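You operate a simulated robot arm through the tools that you are given. There is no shell and no other tool. Be economical: measure what you need, move in short steps, check, and stop when the job is done.

Carry out the task below with a simulated robot arm. There is one attempt and no reset: what you move stays moved.

JOB
Take the lint brush on the work table and put it away on the end table. Take the cream mug from the work table and put it on the green place mat. Take the white towel and leave it on the sideboard top. Put one of the biscuits from the tea table on top of the purple round pot. Take the blue round pot and leave it on the board of the tilting book rest. Take the yellow round pot and leave it on the paddle. Put the kettle on the work table away on the sideboard top. Take the teal cloth from the work table and leave it on top of the tin pan. Open the small door, fetch the orange cloth from the top of the cream shelves and set it on the shelf behind the small door and shut the door again. Put the red rolled scarf on the top of the cream shelves. Take the dark red block from the top of the oak table and put it on top of the grey wide pewter beaker. Put the square pewter box on the green coaster on the top of the oak table. The order is free. Set down upright: mug, blue round pot, yellow round pot, kettle, red rolled scarf.
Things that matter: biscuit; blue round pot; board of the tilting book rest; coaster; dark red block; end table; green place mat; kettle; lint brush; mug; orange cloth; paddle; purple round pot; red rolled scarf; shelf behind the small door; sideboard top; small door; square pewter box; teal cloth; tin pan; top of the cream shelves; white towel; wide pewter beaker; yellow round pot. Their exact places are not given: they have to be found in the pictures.

Only the result counts: the job must be done as asked and must still hold three seconds after the hand-in. Knocking over, shifting, dropping, spilling or breaking anything else fails it. Flat cloth is picked up by pressing the open fingertips on it (5 to 10 N) and closing them slowly along it; thin cloth reads only 2 to 8 mm in the jaws.

ROBOT AND FRAMES
A 6-joint arm with a two-finger parallel gripper on a trunk, on a base that drives. Base frame: it is fixed to the floor where the robot stands at the start and does not move with it; the origin is under the middle of the robot, x ahead of it, y to its left, z up; the surface under the hand at the start is at about z = 720. Units: mm, degrees, N and s.
With the tool pointing down near the work surface it reaches from about 280 to 680 mm from the robot's upright axis, wherever it stands. Its first joint turns from -166.0 to 166.0 degrees. Places, roughly: biscuit (3x7x2 cm) [1900, 1400, 700]; blue round pot [750, 250, 500]; board of the tilting book rest [2700, 3500, 600]; coaster (9x9x2 cm) [3500, -1700, 800]; dark red block (5x6x3 cm) [3800, -2000, 800]; end table [2700, 5700, 600]; green place mat [2100, 1200, 700]; kettle [1000, -250, 750]; lint brush (12x5x6 cm) [600, -100, 700]; mug [500, -250, 750]; orange cloth (8x6x4 cm) [2600, -400, 1000]; paddle (26x8x2 cm) [800, 4500, 400]; purple round pot [500, 250, 500]; red rolled scarf (8x8x10 cm) [3400, -1900, 800]; shelf behind the small door [4400, 1500, 500]; sideboard top [4400, 1000, 900]; small door [4200, 1500, 600]; square pewter box (6x6x4 cm) [4000, -1900, 800]; teal cloth (11x7x4 cm) [1400, -100, 700]; tin pan (14x13x5 cm) [1200, -100, 700]; top of the cream shelves [2600, -300, 1000]; white towel (7x5x4 cm) [800, -400, 700]; wide pewter beaker (8x7x8 cm) [3800, -1700, 800]; yellow round pot [750, 250, 500]. Payload 1.57 kg.
The tool frame sits at the grasp point between the pads (the TCP): z along the fingers, y along the line on which they close. The tips reach 30 mm beyond it. Largest opening 110 mm; finger width 24, thickness 12; the body of the gripper, 48 by 112 mm, starts 78 mm behind the TCP.
Orientation is that of the tool frame in the base frame, as a unit quaternion [x, y, z, w]. With the fingers straight down and closing along the base's y, the tool's x points along the base's -x, its y along +y and its z along -z.

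CONTROLS
- The arm moves only by the tool move_arm. Its arguments are lists of equal length, an entry for each row: "hand": the closure in counts, from 0 (fully open) to 255 (shut); "linear": the shift along the tool's x, y, z in units of 400 mm (1.0 is 400 mm), a list of three; "turn": the turn, a rotation vector about the tool's x, y, z in units of 90 degrees (1.0 is 90 degrees), a list of three. In form: {"hand": [hand, ...], "linear": [[dx, dy, dz], ...], "turn": [[ax, ay, az], ...]}. A call has 1 to 10 rows; each row is the pose to reach, as a shift and turn from the pose commanded when the call began, along the tool's axes at that moment. A call with a number of a shift or a turn outside -1 to 1 is refused whole. A row lasts 0.2 s, in which the tool goes at most 50 mm and 8.6 degrees; a call with a longer step from one row to the next is refused whole, and so is a gripper value outside its range. A pose out of reach is approached as far as the arm can. The call stops where the force on the tool passes 40 N (or 10 N more than at its start, if that is more) or the arm is blocked; 0.2 s more then pass. Each finger travels about 108 mm/s and halts on what it meets, pressing with about 32 N; the grip force reading is that of the motor and also rises with nothing between the fingers. The clock runs only during rows and for 0.2 s after the last one: add rows that repeat a pose to give the fingers time. The reply holds the time, the measured pose of the TCP, the force on the tool along the base axes, the opening and the grip force, in the units named above and with some noise, with the torque about the TCP (base axes, N m) and any sound that the robot's microphone picked up.
- Cameras (640 x 400 px; columns grow to the right, rows downward): "scene" is now at [43.6, 134.1, 1501.7]; the picture's right is [-0.21, -0.98, 0.00], its down [-0.76, 0.16, -0.63] and it looks along [0.62, -0.13, -0.78] (base axes); focal length 289 px, centre (320, 200). "wrist" rides on the gripper at [70, 16, -141] in the tool frame; the picture's right is [-0.23, 0.97, 0.00], its down [-0.86, -0.20, -0.48] and it looks along [-0.47, -0.11, 0.88] (tool axes); focal length 222 px, centre (320, 200).
- capture(camera): a new picture of that camera. No time passes.
- lift_body(by): slides the trunk up (or, below 0, down) by that many mm; the arm and the scene camera ride with it, the base frame stays. It gives what a move gives, with no picture.
- base_move(legs): drives the robot by 1 to 6 legs, each [ahead, left, turn to the left] in mm, mm and degrees, along the robot's own axes; the way and the turn of a leg run together, so that a leg with both is an arc; at most 1500 mm and 180 degrees a leg. The arm and the cameras ride along, it lands a little off, and it stops where it bumps. It gives what a move gives.
- aim_head(pan, tilt): turns the head with the scene camera to pan (to the left, within 120 degrees either way) and tilt (down, from -29 to 69), counted from straight ahead of the robot. It gives what a move gives.
- locate(camera, pixels): there is no depth. For up to 12 entries [column, row, z] of the newest picture of that camera ("zoom" is the newest enlarged one), the place [x, y] in the base frame at which the ray of that pixel passes the height z, good to about 2 mm, but the place of the scene camera against the robot may be out by one fixed shift of up to 18 mm in any direction. No time passes.
- zoom(camera, box): a new picture of the part [left, top, right, bottom] of that camera's present view, enlarged. No time passes.
- hand_in(): hands the job in; it is judged then, once.

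Keep the steps short. Do not move on a guess: measure, check each grasp and each placing, and mend mistakes. In all there are 392 turns and 360 pictures (those below and enlarged ones count). Leave the gripper open and the arm clear of the work at the hand-in unless told otherwise, and finish with a single line.

The tools are called after "Emit:" as a command line: name --argument value ..., lists and objects as JSON in quotes. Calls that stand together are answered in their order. move_arm: Moves the arm, as the interface text tells. Its arguments: {"type":"object","properties":{"hand":{"type":"array"},"linear":{"type":"array"},"turn":{"type":"array"}},"required":["hand","linear","turn"]} The other tools are called the same way: lift_body (by) slides the trunk up or down; base_move (legs) drives the base; aim_head (pan, tilt) turns the head that bears the scene camera; capture (camera) takes a picture; locate (camera, pixels) gives the place at which the rays of pixels pass given heights; zoom (camera, box) takes an enlarged picture of a part of a camera's view; hand_in () hands the job in.

At the start:

```text
clock: 0.0
position: [463.2, -79.0, 1029.5]
tool_rot: [0.0, 1.0, 0.0, 0.0]
wrist_force: [-0.1, -0.1, 0.5]
ft_torque: [0.03, -0.01, 0.0]
width: 110.1
gripper_force: 0.1
trunk travel left (down, up): [-100.0, 490.0]
robot x, y, heading: [-1.2, 0.9, -0.2]
head pan, tilt: [-11.9, 51.0]
```

scene: 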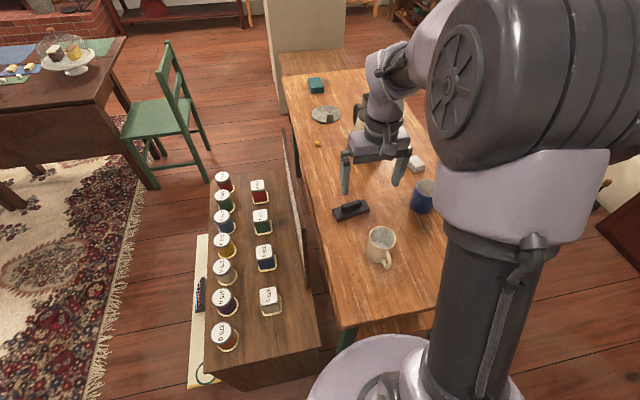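
wrist: 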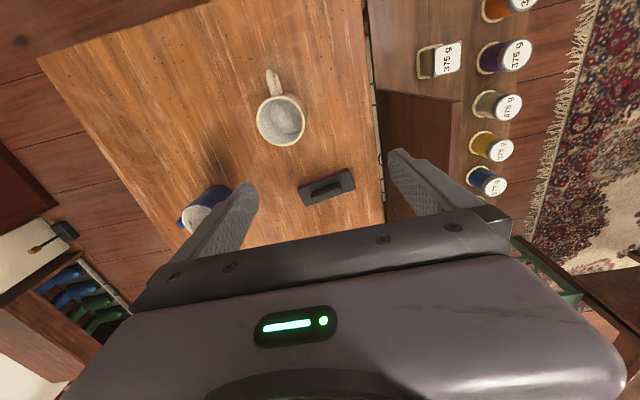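

I start by looking at the work table closely and at the rack of pots.

Emit:
zoom --camera "scene" --box '[270, 60, 450, 300]'

Emit:
zoom --camera "scene" --box '[180, 160, 320, 390]'

Emit:
locate --camera "scene" --pixels '[[352, 211, 720], [381, 262, 720], [351, 327, 720], [282, 75, 720], [313, 205, 720], [326, 115, 720], [317, 92, 720], [225, 240, 500], [265, 265, 500], [223, 300, 500], [222, 180, 500], [258, 190, 500]]'

```text
1.67 times, centred on (360, 180) of scene
```

zoom: 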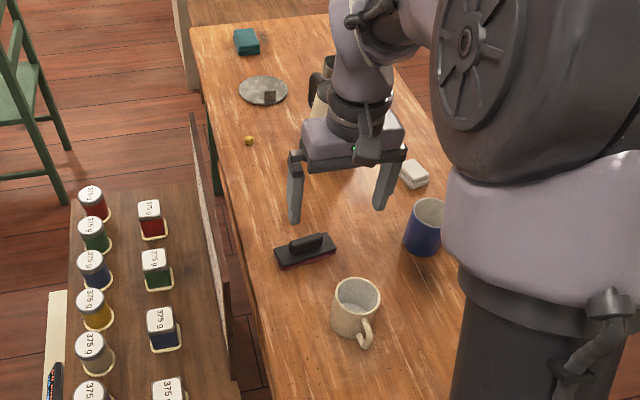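

```text
1.74 times, centred on (250, 275) of scene
```

zoom: 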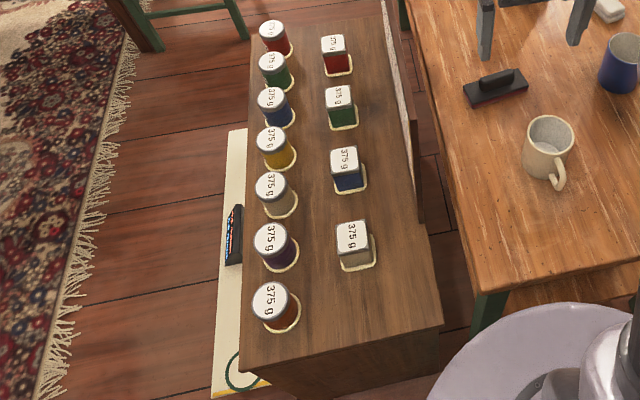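

```text
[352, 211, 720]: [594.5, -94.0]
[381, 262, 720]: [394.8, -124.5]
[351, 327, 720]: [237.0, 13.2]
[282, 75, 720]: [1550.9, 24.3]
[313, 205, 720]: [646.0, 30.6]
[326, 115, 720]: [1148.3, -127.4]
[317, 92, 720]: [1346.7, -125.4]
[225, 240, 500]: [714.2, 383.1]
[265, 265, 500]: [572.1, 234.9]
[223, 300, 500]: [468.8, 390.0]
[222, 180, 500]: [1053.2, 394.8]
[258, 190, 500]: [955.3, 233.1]
```

Now a survey of the room by turning the head.

Emit:
aim_head --pan 30 --tilt 15

Emit:
capture --camera "scene"

Emit:
aim_head --pan 85 --tilt 15

Emit:
capture --camera "scene"

Emit:
aim_head --pan -25 --tilt 15

Emit:
capture --camera "scene"

```text
clock: 1.1
position: [463.4, -79.0, 1029.4]
tool_rot: [0.0, 1.0, 0.0, 0.001]
wrist_force: [-0.6, -1.2, -0.1]
ft_torque: [0.02, -0.03, -0.01]
width: 110.2
gripper_force: 0.0
trunk travel left (down, up): [-100.0, 490.0]
robot x, y, heading: [-1.6, -0.3, -0.3]
head pan, tilt: [30.0, 15.0]
```

```text
355 pictures are left
```

scene: 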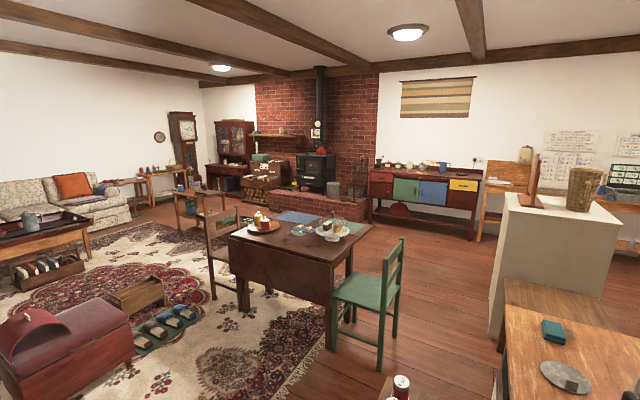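

```text
clock: 2.3
position: [463.5, -80.0, 1029.3]
tool_rot: [0.0, 1.0, 0.0, 0.001]
wrist_force: [0.4, 0.3, 0.5]
ft_torque: [-0.01, -0.01, 0.03]
width: 110.0
gripper_force: 0.0
trunk travel left (down, up): [-100.0, 490.0]
robot x, y, heading: [-0.5, -0.5, -0.1]
head pan, tilt: [85.0, 15.0]
```

```text
354 pictures are left
```

scene: 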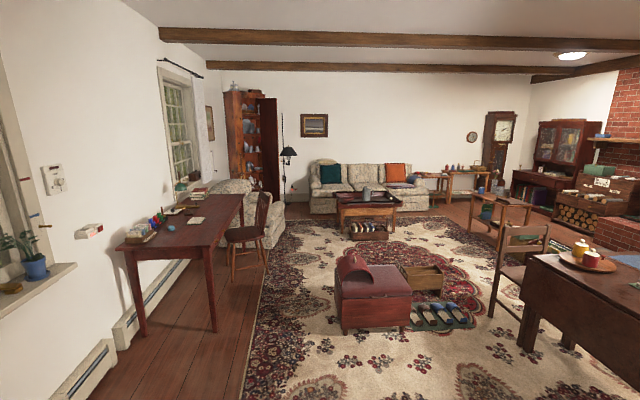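

```text
clock: 4.2
position: [463.0, -78.8, 1028.9]
tool_rot: [0.0, 1.0, 0.0, 0.001]
wrist_force: [0.0, 0.6, -1.2]
ft_torque: [-0.03, 0.01, -0.01]
width: 109.9
gripper_force: 0.1
trunk travel left (down, up): [-100.0, 490.0]
robot x, y, heading: [-1.2, -0.6, -0.1]
head pan, tilt: [-25.0, 15.0]
```

```text
353 pictures are left
```

scene: 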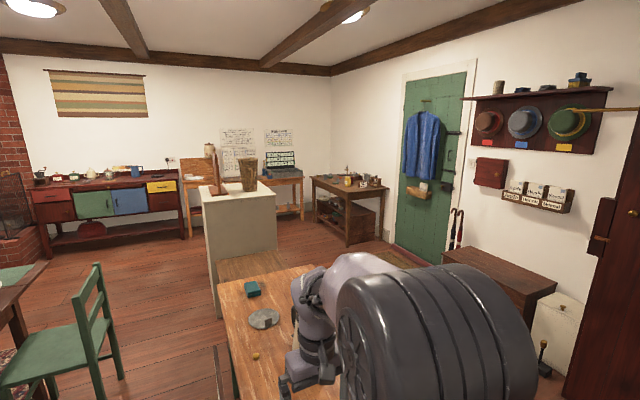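

Emit:
aim_head --pan -70 --tilt 40

Emit:
capture --camera "scene"

Emit:
locate --camera "scene" --pixels '[[50, 200, 0], [100, 300, 0], [200, 200, 0], [300, 200, 0], [400, 200, 0], [300, 300, 0], [500, 300, 0]]'

Emit:
aim_head --pan 40 --tilt 40

Emit:
capture --camera "scene"

Emit:
locate --camera "scene" --pixels '[[50, 200, 0], [100, 300, 0], [200, 200, 0], [300, 200, 0], [400, 200, 0], [300, 300, 0], [500, 300, 0]]'

```text
clock: 5.3
position: [464.3, -78.9, 1030.8]
tool_rot: [0.0, 1.0, 0.0, 0.001]
wrist_force: [0.4, -0.9, -1.1]
ft_torque: [-0.01, 0.01, 0.01]
width: 110.0
gripper_force: 0.1
trunk travel left (down, up): [-100.0, 490.0]
robot x, y, heading: [2.8, 0.4, -0.0]
head pan, tilt: [-70.0, 40.0]
```

```text
352 pictures are left
```

scene: 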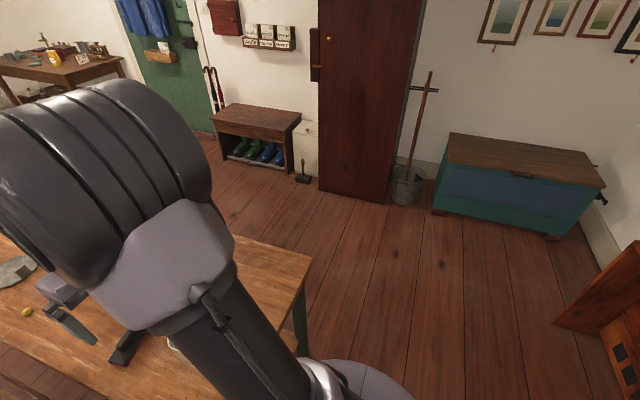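

```text
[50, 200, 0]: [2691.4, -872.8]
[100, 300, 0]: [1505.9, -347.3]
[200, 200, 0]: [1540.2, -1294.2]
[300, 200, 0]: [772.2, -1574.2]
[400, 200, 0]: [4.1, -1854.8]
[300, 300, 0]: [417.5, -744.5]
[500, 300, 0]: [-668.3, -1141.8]
```

```text
clock: 7.2
position: [463.8, -78.0, 1030.0]
tool_rot: [0.0, 1.0, 0.0, -0.001]
wrist_force: [-0.5, 0.1, -0.3]
ft_torque: [0.0, 0.0, 0.04]
width: 110.1
gripper_force: 0.1
trunk travel left (down, up): [-100.0, 490.0]
robot x, y, heading: [0.6, 0.2, 0.2]
head pan, tilt: [40.0, 40.0]
```

```text
351 pictures are left
```

scene: 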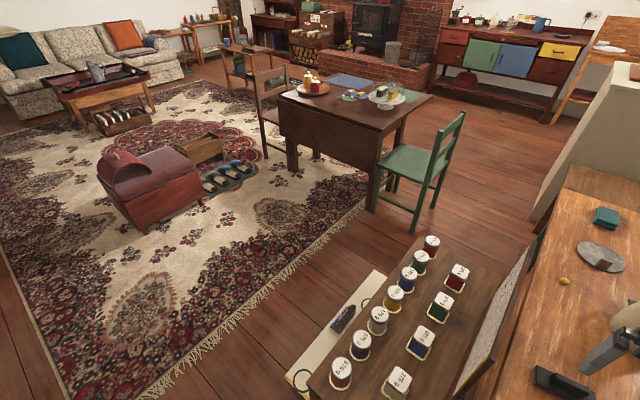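

```text
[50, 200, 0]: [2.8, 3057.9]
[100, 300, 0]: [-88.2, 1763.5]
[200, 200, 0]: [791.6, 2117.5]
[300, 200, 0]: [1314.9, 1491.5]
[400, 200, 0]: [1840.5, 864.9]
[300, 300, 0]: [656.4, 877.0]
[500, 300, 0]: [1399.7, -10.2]
```

The right side of the work table is free floor (y < -500). I back off a little, strafe right, go along the table and turn to face it.

Emit:
base_move --legs '[[-80, 0, 0], [0, -730, 0], [1330, 0, 0], [0, 0, 90]]'

Emit:
aim_head --pan 0 --tilt 50

Emit:
capture --camera "scene"

Emit:
capture --camera "wrist"

```text
clock: 22.0
position: [1336.5, -256.4, 1030.0]
tool_rot: [0.711, -0.704, 0.0, 0.0]
wrist_force: [0.1, -0.7, 0.5]
ft_torque: [0.01, -0.01, -0.01]
width: 109.8
gripper_force: 0.0
trunk travel left (down, up): [-100.0, 490.0]
robot x, y, heading: [1259.8, -725.0, 90.6]
head pan, tilt: [40.0, 40.0]
```

```text
clock: 23.1
position: [1335.8, -257.2, 1029.8]
tool_rot: [0.71, -0.704, 0.0, 0.0]
wrist_force: [-1.0, 0.3, 0.3]
ft_torque: [0.01, 0.04, 0.03]
width: 110.0
gripper_force: 0.0
trunk travel left (down, up): [-100.0, 490.0]
robot x, y, heading: [1262.4, -716.5, 90.6]
head pan, tilt: [0.0, 50.0]
```

```text
350 pictures are left
```

scene: 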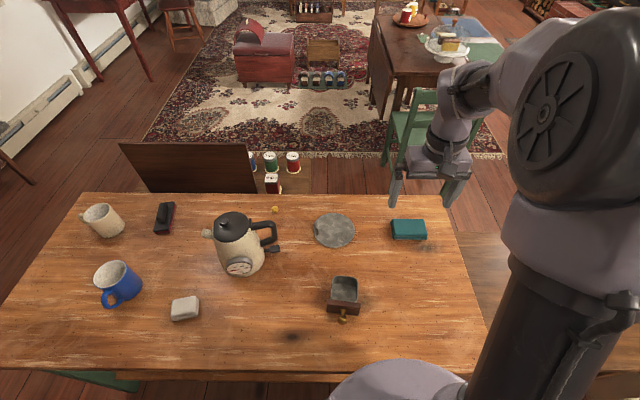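

```text
349 pictures are left
```

wrist: 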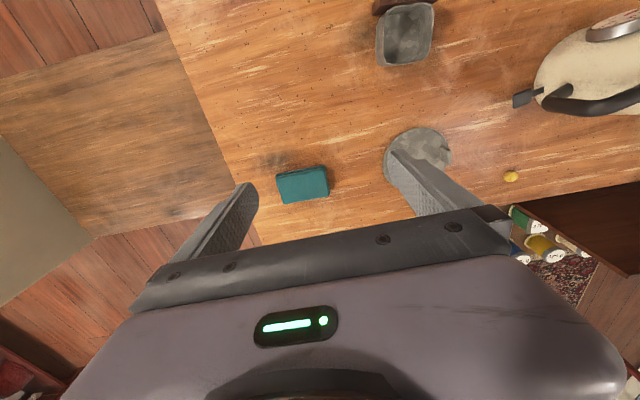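

Emit:
zoom --camera "wrist" --box '[240, 0, 640, 250]'

Emit:
zoom --camera "scene" --box '[60, 180, 460, 330]'

Emit:
locate --camera "wrist" --pixels '[[277, 175, 760], [324, 168, 760], [329, 193, 760], [283, 203, 760], [277, 175, 720], [329, 193, 720], [420, 155, 720], [420, 155, 770], [305, 183, 750]]'

Emit:
locate --camera "scene" --pixels '[[392, 220, 760], [424, 220, 760], [427, 238, 760], [392, 238, 760], [335, 230, 720], [242, 270, 720], [185, 310, 750], [0, 345, 720], [485, 330, 720], [300, 370, 720], [300, 194, 720]]'

```text
1.60 times, centred on (440, 125) of wrist
```

zoom: 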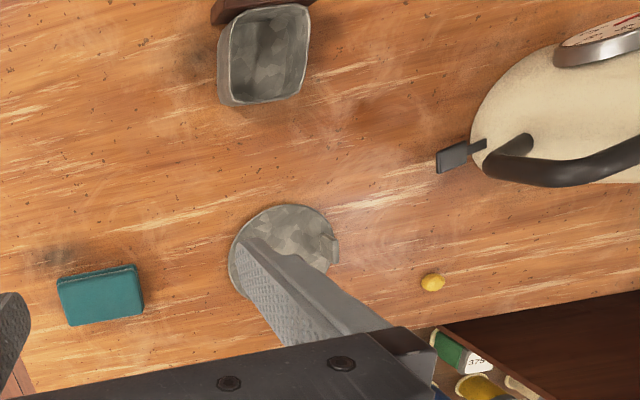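

```text
1.60 times, centred on (260, 255) of scene
```

zoom: 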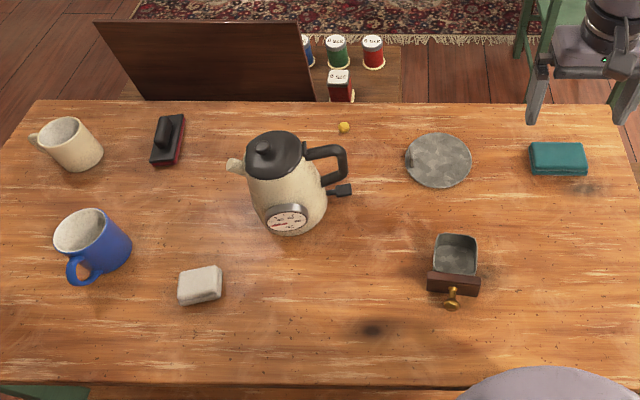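

```text
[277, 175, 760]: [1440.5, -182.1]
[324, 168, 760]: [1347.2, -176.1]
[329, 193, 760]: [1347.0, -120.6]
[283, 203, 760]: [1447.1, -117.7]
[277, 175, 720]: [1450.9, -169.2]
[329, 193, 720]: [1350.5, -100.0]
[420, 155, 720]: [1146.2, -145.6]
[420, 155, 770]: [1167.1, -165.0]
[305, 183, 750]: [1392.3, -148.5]
```

```text
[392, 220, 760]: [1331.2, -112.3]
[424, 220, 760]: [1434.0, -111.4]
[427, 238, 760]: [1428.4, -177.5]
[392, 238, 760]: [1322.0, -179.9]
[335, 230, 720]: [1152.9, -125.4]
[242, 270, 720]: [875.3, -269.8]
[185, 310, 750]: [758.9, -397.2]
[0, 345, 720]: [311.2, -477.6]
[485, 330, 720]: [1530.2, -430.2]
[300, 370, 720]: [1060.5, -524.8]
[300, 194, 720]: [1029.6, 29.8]
```

The teal cloth lies around (1395,-149), 100 mm along x and 62 along y; I turn the gripper 90° so it closes along y and come above it.

Emit:
move_arm --hand '[0, 0, 0, 0, 0, 0, 0, 0, 0, 0]' --linear '[[-0.027, -0.015, 0.03], [-0.054, -0.03, 0.06], [-0.081, -0.045, 0.09], [-0.108, -0.06, 0.12], [-0.135, -0.075, 0.15], [-0.162, -0.09, 0.18], [-0.189, -0.105, 0.21], [-0.216, -0.12, 0.24], [-0.243, -0.135, 0.27], [-0.269, -0.15, 0.3]]' --turn '[[0, 0, 0.095], [0, 0, 0.19], [0, 0, 0.285], [0, 0, 0.38], [0, 0, 0.475], [0, 0, 0.57], [0, 0, 0.665], [0, 0, 0.76], [0, 0, 0.855], [0, 0, 0.95]]'

Emit:
capture --camera "wrist"

Emit:
capture --camera "scene"

```text
clock: 25.3
position: [1393.5, -148.2, 908.8]
tool_rot: [-0.042, 0.999, 0.0, 0.001]
wrist_force: [0.3, 0.8, 1.0]
ft_torque: [-0.01, 0.01, 0.01]
width: 109.8
gripper_force: 0.1
trunk travel left (down, up): [-100.0, 490.0]
robot x, y, heading: [1264.0, -725.7, 90.5]
head pan, tilt: [0.0, 50.0]
```

```text
346 pictures are left
```

wrist: 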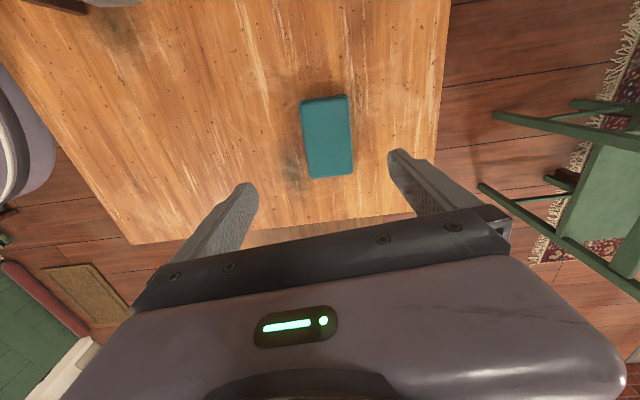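

```text
345 pictures are left
```

scene: 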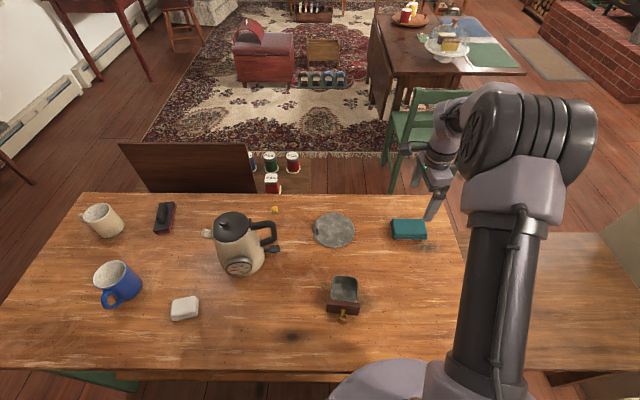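

Emit:
locate --camera "wrist" --pixels '[[301, 100, 755], [346, 95, 755], [353, 172, 755], [309, 178, 755], [353, 175, 720], [301, 100, 720]]'

Emit:
zoom --camera "scene" --box '[280, 180, 480, 330]'

Emit:
locate --camera "scene" --pixels '[[391, 221, 755], [424, 220, 755], [427, 236, 755], [391, 237, 755]]'

```text
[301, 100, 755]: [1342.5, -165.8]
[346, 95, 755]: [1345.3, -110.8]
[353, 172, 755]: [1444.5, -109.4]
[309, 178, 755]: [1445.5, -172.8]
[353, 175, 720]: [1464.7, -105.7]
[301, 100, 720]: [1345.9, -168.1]
```

```text
2.67 times, centred on (380, 255) of scene
```

zoom: 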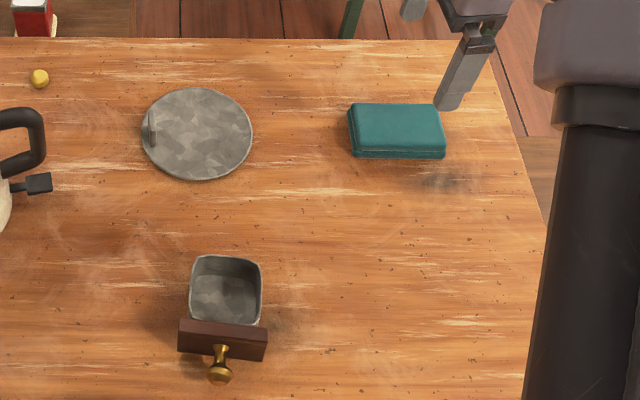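

```text
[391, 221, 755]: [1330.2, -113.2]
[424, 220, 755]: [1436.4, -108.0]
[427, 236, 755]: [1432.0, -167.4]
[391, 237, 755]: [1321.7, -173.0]
```

Descending around the teal cloth (tips ~4 mm above the table), then closing.

Emit:
move_arm --hand '[0, 0, 0, 0, 0, 255, 255, 255, 255]' --linear '[[-0.004, 0.02, 0.1], [-0.004, 0.02, 0.2], [-0.004, 0.02, 0.3], [-0.004, 0.02, 0.384], [-0.004, 0.02, 0.384], [-0.004, 0.02, 0.384], [-0.004, 0.02, 0.384], [-0.004, 0.02, 0.384], [-0.004, 0.02, 0.384]]' --turn '[[0, 0, 0.02], [0, 0, 0.05], [0, 0, 0.05], [0, 0, 0.05], [0, 0, 0.05], [0, 0, 0.05], [0, 0, 0.05], [0, 0, 0.05], [0, 0, 0.05]]'

Emit:
capture --camera "wrist"

```text
clock: 27.3
position: [1396.9, -138.6, 755.0]
tool_rot: [-0.005, 1.0, 0.0, 0.0]
wrist_force: [-0.2, 0.0, -0.1]
ft_torque: [0.01, 0.0, 0.02]
width: 67.1
gripper_force: 31.9
trunk travel left (down, up): [-100.0, 490.0]
robot x, y, heading: [1262.4, -718.0, 90.4]
head pan, tilt: [0.0, 50.0]
```

```text
343 pictures are left
```

wrist: 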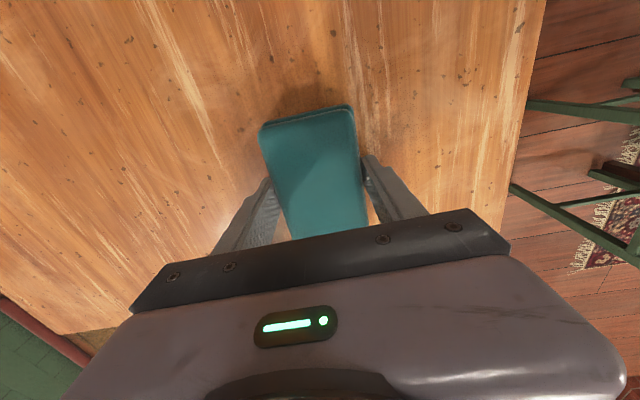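

Gripped (67 mm). Lift and go toward the pan to look at it.

Emit:
move_arm --hand '[255, 255, 255, 255, 255, 255]' --linear '[[0, 0, -0.1], [0, 0, -0.2], [0, 0, -0.3], [0.09, 0, -0.35], [0.18, 0, -0.4], [0.28, 0, -0.45]]' --turn '[[0, 0, 0], [0, 0, 0], [0, 0, 0], [0, 0, 0], [0, 0, 0], [0, 0, 0]]'

Emit:
capture --camera "wrist"

Emit:
zoom --camera "wrist" --box '[240, 0, 440, 130]'

```text
clock: 28.7
position: [1282.4, -142.2, 937.2]
tool_rot: [-0.003, 1.0, -0.001, 0.0]
wrist_force: [0.3, -0.2, -0.4]
ft_torque: [0.02, 0.01, 0.01]
width: 66.9
gripper_force: 31.3
trunk travel left (down, up): [-100.0, 490.0]
robot x, y, heading: [1262.1, -725.9, 90.6]
head pan, tilt: [0.0, 50.0]
```

```text
342 pictures are left
```

wrist: 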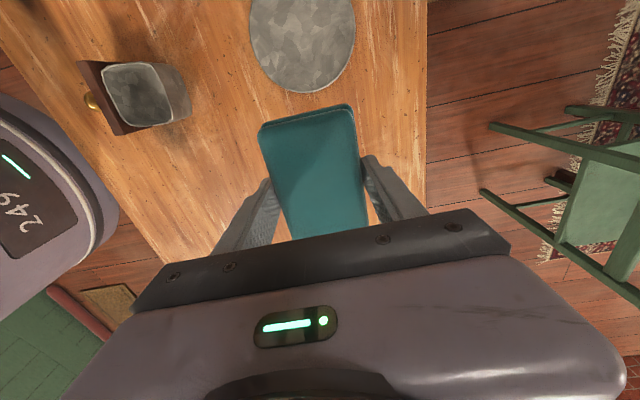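

```text
3.08 times, centred on (340, 65) of wrist
```

zoom: 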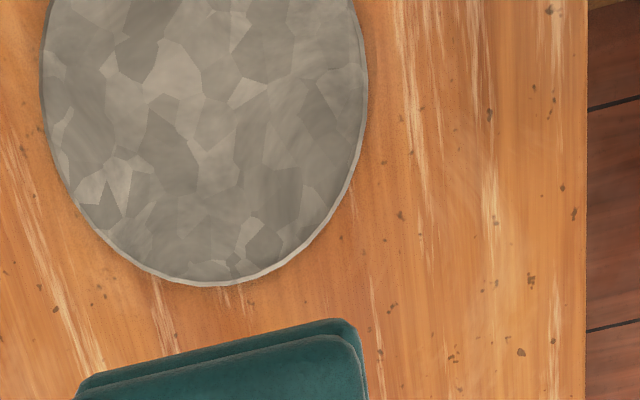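

Emit:
locate --camera "wrist" --pixels '[[90, 100, 745], [190, 105, 745], [160, 63, 770], [100, 65, 770], [145, 128, 770], [120, 135, 720], [250, 25, 725], [354, 25, 725], [303, 93, 725]]'

Emit:
zoom --camera "scene" --box '[300, 200, 380, 250]'

Emit:
zoom --camera "scene" --box '[300, 265, 380, 330]'

```text
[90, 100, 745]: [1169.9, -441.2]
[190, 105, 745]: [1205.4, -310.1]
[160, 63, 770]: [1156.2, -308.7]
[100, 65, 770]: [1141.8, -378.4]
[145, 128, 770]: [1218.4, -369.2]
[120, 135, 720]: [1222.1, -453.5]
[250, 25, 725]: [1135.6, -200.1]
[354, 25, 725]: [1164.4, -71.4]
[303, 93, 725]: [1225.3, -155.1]
```

```text
8.00 times, centred on (340, 225) of scene
```

zoom: 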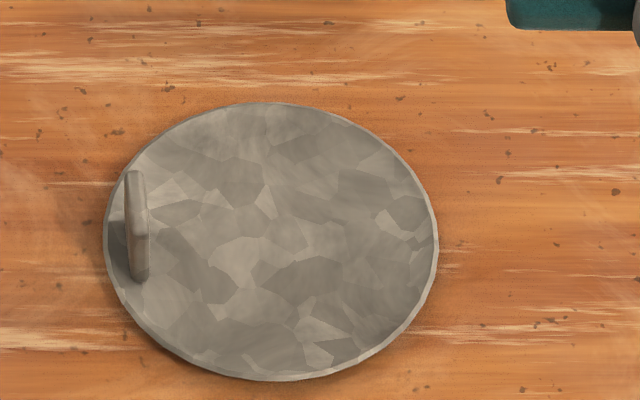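

```text
6.15 times, centred on (340, 298) of scene
```

zoom: 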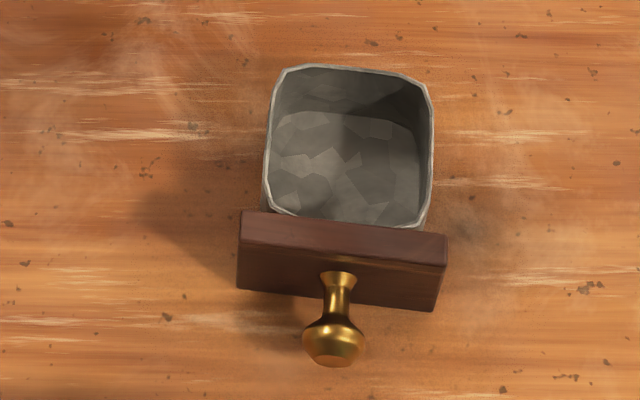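

The disc with the small upright handle on its far-left edge is the tin pan, centre about (1160,-137). I carry the cloth over (1171,-137) and lower it.

Emit:
move_arm --hand '[255, 255, 255, 255, 255, 255, 255, 255]' --linear '[[0.1, 0.0, 0.0], [0.2, 0.012, 0.0], [0.278, 0.012, 0.02], [0.278, 0.012, 0.12], [0.278, 0.012, 0.22], [0.278, 0.012, 0.32], [0.278, 0.012, 0.41], [0.278, 0.012, 0.43]]' --turn '[[0, 0, 0], [0, 0, 0], [0, 0, 0], [0, 0, 0], [0, 0, 0], [0, 0, 0], [0, 0, 0], [0, 0, 0]]'

Emit:
zoom --camera "scene" --box '[280, 180, 440, 280]'

```text
clock: 30.5
position: [1173.8, -138.7, 764.0]
tool_rot: [-0.004, 1.0, 0.0, 0.0]
wrist_force: [-0.1, 0.0, -0.3]
ft_torque: [0.02, 0.01, -0.01]
width: 67.0
gripper_force: 31.6
trunk travel left (down, up): [-100.0, 490.0]
robot x, y, heading: [1259.0, -718.2, 90.7]
head pan, tilt: [0.0, 50.0]
```

```text
4.00 times, centred on (360, 230) of scene
```

zoom: 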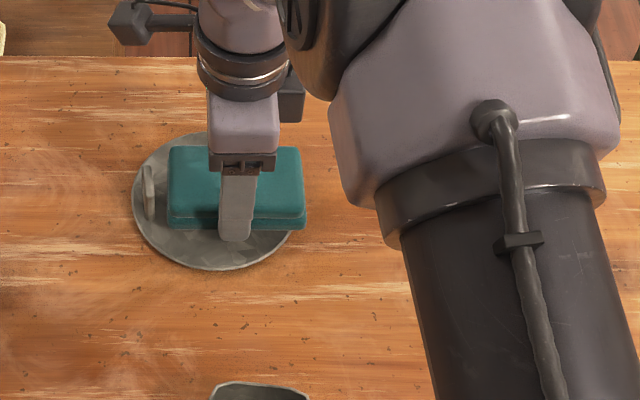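

Emit:
move_arm --hand '[255, 255, 255, 255]' --linear '[[0.008, 0, 0.007], [0.012, 0, 0.013], [0.012, 0, 0.018], [0.012, 0, 0.018]]' --turn '[[0, 0, 0], [0, 0, 0], [0, 0, 0], [0, 0, 0]]'

```text
clock: 31.5
position: [1166.8, -139.1, 758.5]
tool_rot: [-0.004, 1.0, 0.002, 0.0]
wrist_force: [2.7, -0.8, 16.4]
ft_torque: [-0.04, -0.51, -0.11]
width: 66.8
gripper_force: 32.2
trunk travel left (down, up): [-100.0, 490.0]
robot x, y, heading: [1261.0, -723.0, 90.3]
head pan, tilt: [0.0, 50.0]
```

Contact (16 N). Open and rise.

Emit:
move_arm --hand '[120, 0, 0, 0, 0, 0, 0, 0]' --linear '[[0, 0, -0.008], [0, 0, -0.008], [0, 0, -0.008], [0, 0, -0.1], [0, 0, -0.2], [0, 0, -0.3], [0, 0, -0.4], [0, 0, -0.5]]' --turn '[[0, 0, 0], [0, 0, 0], [0, 0, 0], [0, 0, 0], [0, 0, 0], [0, 0, 0], [0, 0, 0], [0, 0, 0]]'

Emit:
capture --camera "wrist"

Emit:
capture --camera "scene"

```text
clock: 33.3
position: [1168.7, -137.4, 954.9]
tool_rot: [-0.004, 1.0, -0.001, 0.0]
wrist_force: [0.5, 0.6, 0.7]
ft_torque: [0.0, 0.0, -0.05]
width: 109.7
gripper_force: 0.1
trunk travel left (down, up): [-100.0, 490.0]
robot x, y, heading: [1262.6, -720.6, 90.6]
head pan, tilt: [0.0, 50.0]
```

```text
337 pictures are left
```

wrist: 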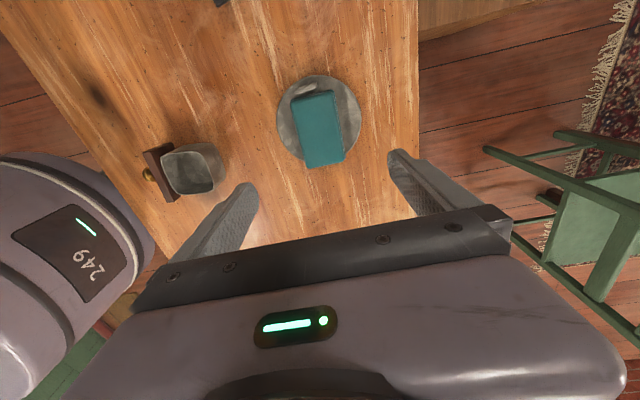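

```text
336 pictures are left
```

scene: 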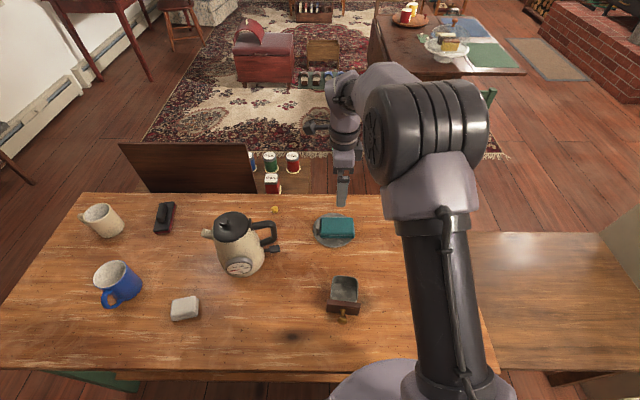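

Teal cloth lies on the pan. Next the kettle: I strafe left along the table and look at it closely.

Emit:
base_move --legs '[[0, 320, 0]]'

Emit:
capture --camera "wrist"

Emit:
aim_head --pan 0 --tilt 55

Emit:
capture --camera "scene"

Emit:
zoom --camera "scene" --box '[240, 150, 400, 290]'

```text
clock: 35.4
position: [840.7, -141.8, 954.4]
tool_rot: [-0.008, 1.0, 0.0, 0.0]
wrist_force: [0.3, -0.1, -0.4]
ft_torque: [0.03, 0.0, 0.02]
width: 110.2
gripper_force: 0.1
trunk travel left (down, up): [-100.0, 490.0]
robot x, y, heading: [940.6, -730.9, 90.9]
head pan, tilt: [0.0, 50.0]
```

```text
335 pictures are left
```

wrist: 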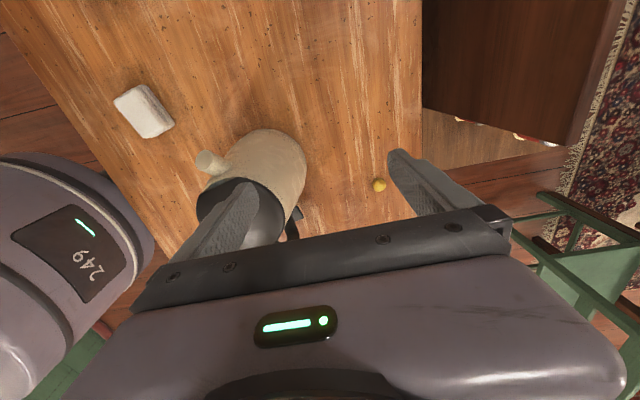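

```text
clock: 36.1
position: [842.0, -142.0, 954.1]
tool_rot: [-0.008, 1.0, 0.0, 0.0]
wrist_force: [0.0, -0.4, -0.1]
ft_torque: [0.02, 0.01, 0.03]
width: 110.0
gripper_force: 0.0
trunk travel left (down, up): [-100.0, 490.0]
robot x, y, heading: [939.7, -722.2, 90.8]
head pan, tilt: [0.0, 55.0]
```

```text
334 pictures are left
```

scene: 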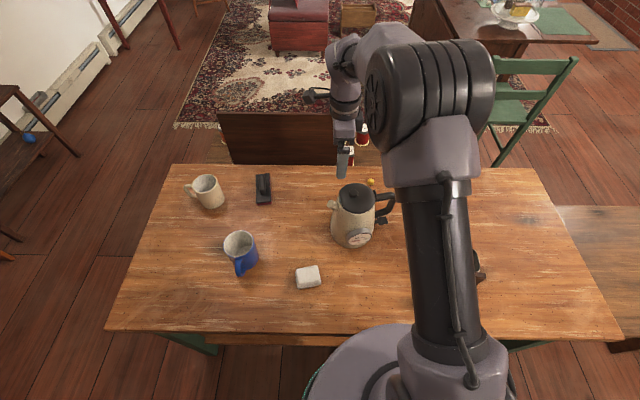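

```text
2.86 times, centred on (320, 220) of scene
```

zoom: 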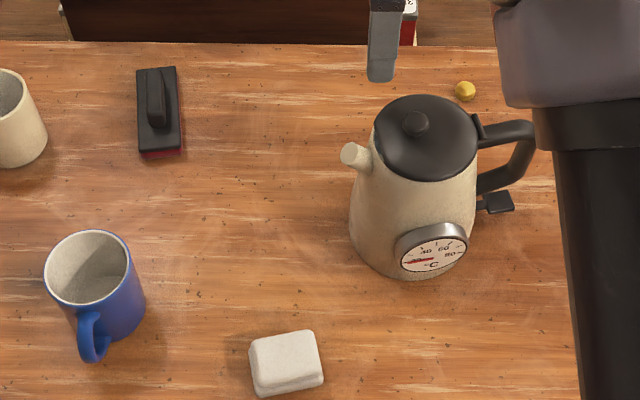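

Emit:
locate --camera "zoom" --pixels '[[372, 140, 900], [478, 140, 900], [425, 95, 900], [425, 182, 900], [535, 130, 900], [540, 145, 900], [480, 130, 900], [415, 122, 920], [349, 238, 735], [476, 238, 735], [410, 279, 720], [515, 200, 750]]'

Emit:
locate --camera "wrist" --pixels '[[198, 205, 880], [290, 235, 880], [268, 130, 720], [306, 165, 730], [206, 160, 880]]'

```text
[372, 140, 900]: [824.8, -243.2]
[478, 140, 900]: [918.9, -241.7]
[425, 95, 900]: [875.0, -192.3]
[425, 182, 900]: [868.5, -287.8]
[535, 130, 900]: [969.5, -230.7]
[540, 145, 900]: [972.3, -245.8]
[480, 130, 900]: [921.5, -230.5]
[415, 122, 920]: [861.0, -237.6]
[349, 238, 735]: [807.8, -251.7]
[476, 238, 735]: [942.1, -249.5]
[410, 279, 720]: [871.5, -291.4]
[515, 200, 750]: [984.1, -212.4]
```

```text
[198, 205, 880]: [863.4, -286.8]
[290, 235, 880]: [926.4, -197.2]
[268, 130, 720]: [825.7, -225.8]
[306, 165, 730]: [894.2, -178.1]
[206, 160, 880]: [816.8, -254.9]
```

Moving the hand above the kettle, high, to measure it with the wrist camera.

Emit:
move_arm --hand '[0, 0, 0, 0, 0, 0, 0]' --linear '[[0, 0, -0.12], [0, 0, -0.24], [0, 0, -0.36], [-0.035, -0.07, -0.4], [-0.07, -0.14, -0.42], [-0.11, -0.2, -0.42], [-0.11, -0.245, -0.42]]' --turn '[[0, 0, 0], [0, 0, 0], [0, 0, 0], [0, 0, 0], [0, 0, 0], [0, 0, 0], [0, 0, 0]]'

Emit:
capture --camera "wrist"

Emit:
zoom --camera "wrist" --box '[240, 50, 440, 200]'

```text
clock: 37.7
position: [888.2, -239.5, 1123.4]
tool_rot: [-0.008, 1.0, -0.001, 0.0]
wrist_force: [0.3, 0.7, 0.4]
ft_torque: [-0.03, -0.01, 0.02]
width: 109.9
gripper_force: 0.1
trunk travel left (down, up): [-100.0, 490.0]
robot x, y, heading: [939.1, -724.5, 91.2]
head pan, tilt: [0.0, 55.0]
```

```text
332 pictures are left
```

wrist: 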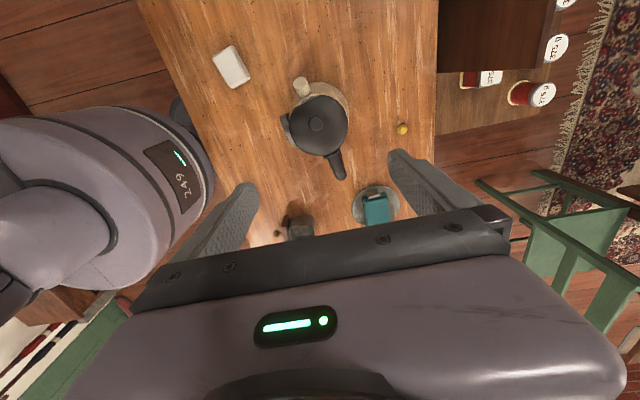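

```text
2.67 times, centred on (340, 125) of wrist
```

zoom: 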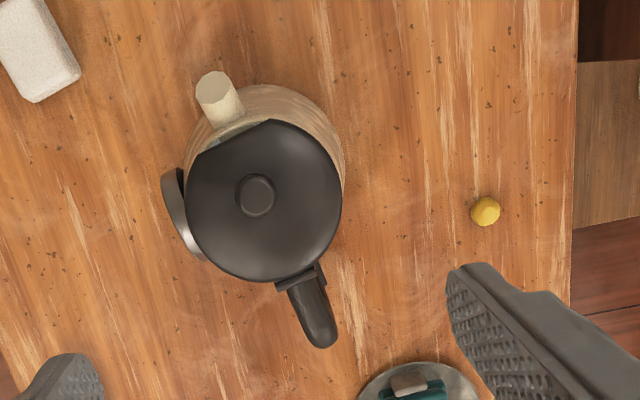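

Emit:
locate --camera "zoom" --pixels '[[187, 200, 890], [342, 200, 890], [264, 120, 890], [264, 282, 890], [300, 282, 890], [325, 345, 880], [312, 310, 890], [257, 195, 910], [216, 85, 880], [165, 190, 850]]'

Emit:
zoom --camera "scene" --box '[310, 170, 410, 260]'

```text
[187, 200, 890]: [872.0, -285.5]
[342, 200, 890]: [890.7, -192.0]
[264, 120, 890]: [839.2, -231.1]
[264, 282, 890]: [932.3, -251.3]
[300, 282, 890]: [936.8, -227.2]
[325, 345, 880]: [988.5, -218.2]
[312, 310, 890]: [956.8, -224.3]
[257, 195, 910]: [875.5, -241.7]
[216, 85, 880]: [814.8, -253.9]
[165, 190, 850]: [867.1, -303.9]
```

```text
4.44 times, centred on (360, 215) of scene
```

zoom: 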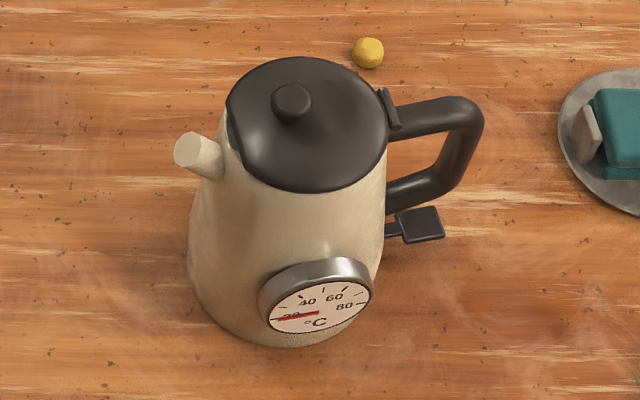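

Emit:
locate --camera "zoom" --pixels '[[368, 53, 728], [292, 90, 900], [292, 90, 920], [292, 90, 940], [227, 130, 880], [388, 130, 880], [227, 130, 900], [388, 130, 900], [480, 120, 900], [390, 125, 900], [292, 345, 720]]'

Emit:
locate --camera "wrist" --pixels '[[402, 129, 728], [317, 123, 900], [317, 123, 920], [317, 123, 940], [360, 177, 890], [289, 121, 900], [350, 121, 900], [289, 121, 880], [350, 121, 880]]'

```text
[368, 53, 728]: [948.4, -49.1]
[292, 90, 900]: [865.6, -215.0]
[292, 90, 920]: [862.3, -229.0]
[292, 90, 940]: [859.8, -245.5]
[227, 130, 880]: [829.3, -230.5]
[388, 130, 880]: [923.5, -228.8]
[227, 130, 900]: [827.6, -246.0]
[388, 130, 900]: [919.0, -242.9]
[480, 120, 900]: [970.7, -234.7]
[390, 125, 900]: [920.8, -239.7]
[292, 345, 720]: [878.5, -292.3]
```

```text
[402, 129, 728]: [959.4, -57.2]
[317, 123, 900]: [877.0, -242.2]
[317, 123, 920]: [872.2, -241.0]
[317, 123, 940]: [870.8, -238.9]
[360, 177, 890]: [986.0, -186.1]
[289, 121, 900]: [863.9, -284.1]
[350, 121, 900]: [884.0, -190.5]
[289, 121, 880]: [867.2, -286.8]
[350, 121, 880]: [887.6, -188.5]
```

Kettle centre ≈(881,-239), knob top z≈923, handle pointing +x with 10° to the left, top z≈878. I'll take the handle: turn the hand -10° and come above the handle's outer bar.

Emit:
move_arm --hand '[0, 0, 0, 0, 0]' --linear '[[-0.054, 0.011, 0.06], [-0.108, 0.023, 0.15], [-0.162, 0.034, 0.25], [-0.216, 0.045, 0.34], [-0.216, 0.045, 0.42]]' --turn '[[0, 0, -0.03], [0, 0, -0.06], [0, 0, -0.09], [0, 0, -0.11], [0, 0, -0.11]]'

Emit:
capture --camera "wrist"

Emit:
capture --camera "scene"

```text
clock: 38.9
position: [971.3, -218.6, 952.0]
tool_rot: [-0.093, 0.996, 0.0, 0.001]
wrist_force: [0.7, 0.2, -0.1]
ft_torque: [0.02, -0.06, 0.03]
width: 109.9
gripper_force: 0.1
trunk travel left (down, up): [-100.0, 490.0]
robot x, y, heading: [936.7, -721.8, 90.8]
head pan, tilt: [0.0, 55.0]
```

```text
329 pictures are left
```

wrist: 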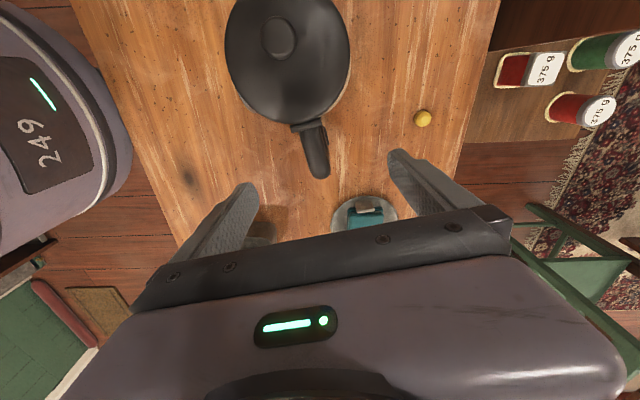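

```text
328 pictures are left
```

scene: 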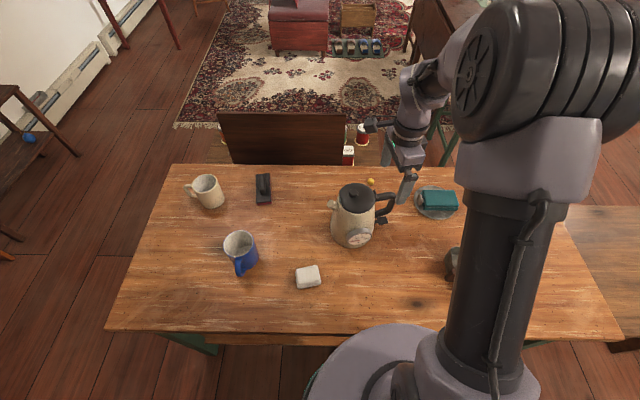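

Handle well between the fingers. Move 6 mm outwards, down to z≈858, close.

Emit:
move_arm --hand '[0, 0, 0, 0, 130, 255, 255, 255, 255]' --linear '[[-0.015, -0.007, 0.08], [-0.015, -0.007, 0.16], [-0.015, -0.007, 0.235], [-0.015, -0.007, 0.235], [-0.015, -0.007, 0.235], [-0.015, -0.007, 0.235], [-0.015, -0.007, 0.235], [-0.015, -0.007, 0.235], [-0.015, -0.007, 0.235]]' --turn '[[0, 0, 0], [0, 0, 0], [0, 0, 0], [0, 0, 0], [0, 0, 0], [0, 0, 0], [0, 0, 0], [0, 0, 0], [0, 0, 0]]'

Emit:
zoom --camera "scene" --box '[310, 150, 450, 270]'

```text
clock: 40.9
position: [979.1, -220.5, 861.3]
tool_rot: [-0.094, 0.996, -0.001, 0.0]
wrist_force: [1.5, 0.5, 0.0]
ft_torque: [-0.19, -0.2, 0.03]
width: 15.0
gripper_force: 30.7
trunk travel left (down, up): [-100.0, 490.0]
robot x, y, heading: [933.1, -726.1, 90.8]
head pan, tilt: [0.0, 55.0]
```

```text
3.33 times, centred on (380, 210) of scene
```

zoom: 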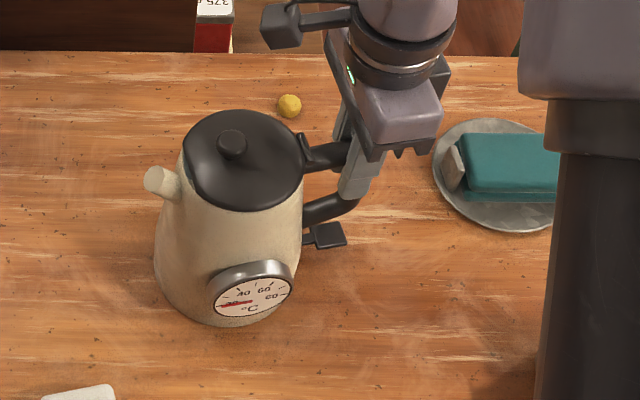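

Handle held (15 mm). Test lift of 15 mm, then check tilt and torque.

Emit:
move_arm --hand '[255, 255, 255, 255]' --linear '[[0, 0, -0.012], [0, 0, -0.025], [0, 0, -0.04], [0, 0, -0.04]]' --turn '[[0, 0, 0], [0, 0, 0], [0, 0, 0], [0, 0, 0]]'

Emit:
zoom --camera "scene" --box '[310, 150, 450, 270]'

```text
clock: 41.9
position: [979.4, -220.5, 877.5]
tool_rot: [-0.094, 0.996, -0.001, 0.0]
wrist_force: [-1.0, -0.7, -8.9]
ft_torque: [0.1, -0.68, 0.04]
width: 14.9
gripper_force: 31.0
trunk travel left (down, up): [-100.0, 490.0]
robot x, y, heading: [937.8, -723.0, 90.9]
head pan, tilt: [0.0, 55.0]
```

```text
3.33 times, centred on (380, 210) of scene
```

zoom: 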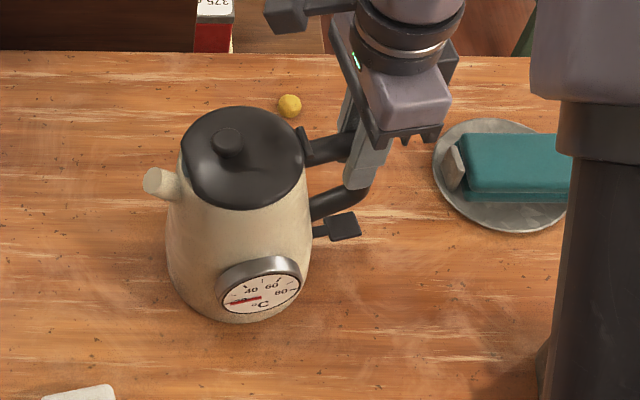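

Slightly tilted nose-down (~6°). Lift 40 mm more and check whether it slips further.

Emit:
move_arm --hand '[255, 255, 255, 255, 255]' --linear '[[0, 0, -0.05], [0, 0, -0.1], [0, 0, -0.1], [0, 0, -0.1], [0, 0, -0.1]]' --turn '[[0, 0, 0], [0, 0, 0], [0, 0, 0], [0, 0, 0], [0, 0, 0]]'

Emit:
zoom --camera "scene" --box '[310, 130, 450, 250]'

```text
clock: 43.1
position: [978.7, -220.4, 916.0]
tool_rot: [-0.095, 0.996, 0.001, 0.0]
wrist_force: [-1.1, -0.2, -9.3]
ft_torque: [0.01, -0.45, 0.01]
width: 15.0
gripper_force: 30.9
trunk travel left (down, up): [-100.0, 490.0]
robot x, y, heading: [939.4, -724.8, 90.8]
head pan, tilt: [0.0, 55.0]
```

```text
3.33 times, centred on (380, 190) of scene
```

zoom: 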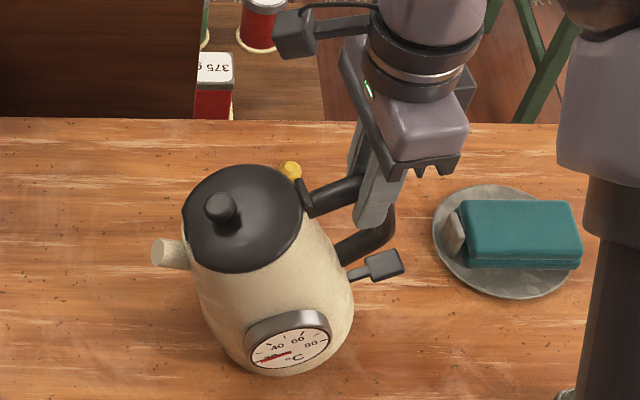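

It slips in the grip to ~20°. The handle is not a good hold (0.9 kg, 0.45 Nm is all it holds). I lower it back so it stands upright again, then take it by the neck.

Emit:
move_arm --hand '[255, 255, 255, 255, 255, 255, 255, 255]' --linear '[[0, 0, 0.04], [0, 0, 0.07], [0, 0, 0.09], [0, 0, 0.105], [0, 0, 0.12], [0, 0, 0.13], [0, 0, 0.135], [0, 0, 0.135]]' --turn '[[0, 0, 0], [0, 0, 0], [0, 0, 0], [0, 0, 0], [0, 0, 0], [0, 0, 0], [0, 0, 0], [0, 0, 0]]'

Emit:
zoom --camera "scene" --box '[310, 150, 450, 270]'

```text
clock: 44.9
position: [979.5, -222.3, 862.9]
tool_rot: [-0.093, 0.996, 0.0, 0.0]
wrist_force: [1.0, -3.0, 3.2]
ft_torque: [-0.34, 1.09, 0.49]
width: 11.6
gripper_force: 29.0
trunk travel left (down, up): [-100.0, 490.0]
robot x, y, heading: [936.4, -724.9, 91.0]
head pan, tilt: [0.0, 55.0]
```

```text
3.33 times, centred on (380, 210) of scene
```

zoom: 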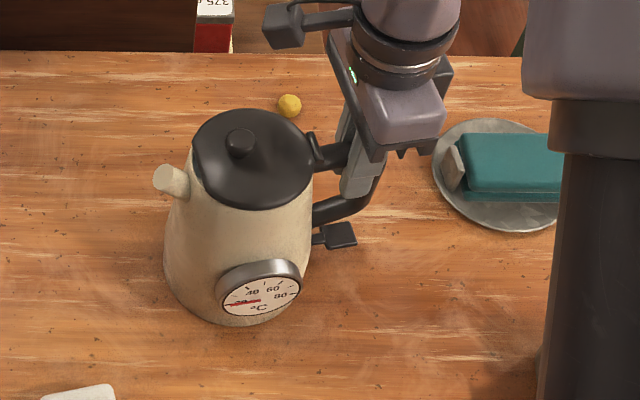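

Emit:
move_arm --hand '[150, 60, 0, 0, 0, 0, 0, 0, 0, 0]' --linear '[[0, 0, 0], [0, 0, 0], [0, 0, 0], [0, 0, 0], [0, 0, -0.1], [0, 0, -0.2], [0, 0, -0.3], [0, 0, -0.4], [0.1, 0, -0.5], [0.2, 0, -0.6]]' --turn '[[0, 0, 0], [0, 0, 0], [0, 0, 0], [0, 0, 0], [0, 0, 0], [0, 0, 0], [0, 0, 0], [0, 0, 0], [0, 0, 0], [0, 0, 0]]'

Emit:
capture --camera "wrist"

Emit:
zoom --camera "wrist" --box '[240, 50, 440, 200]'

Emit:
zoom --camera "scene" --box '[310, 150, 450, 270]'

```text
refused: row 9 steps farther than a row can; nothing moved
```

```text
323 pictures are left
```

wrist: 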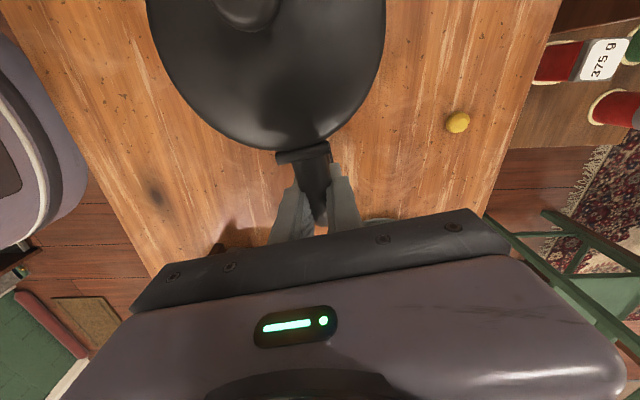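

```text
2.67 times, centred on (340, 125) of wrist
```

zoom: 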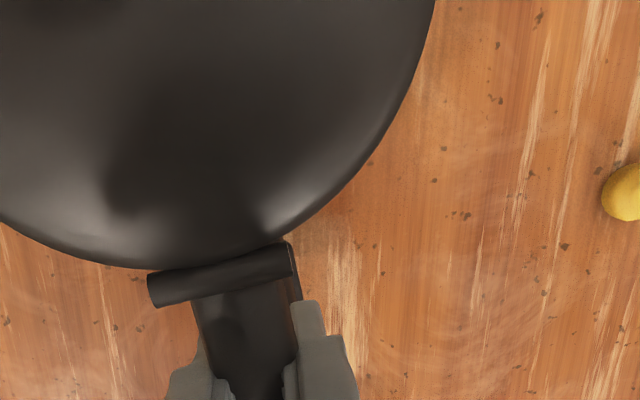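

```text
3.33 times, centred on (380, 210) of scene
```

zoom: 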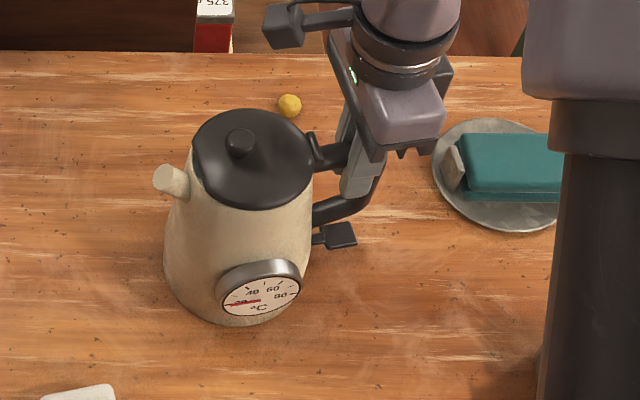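

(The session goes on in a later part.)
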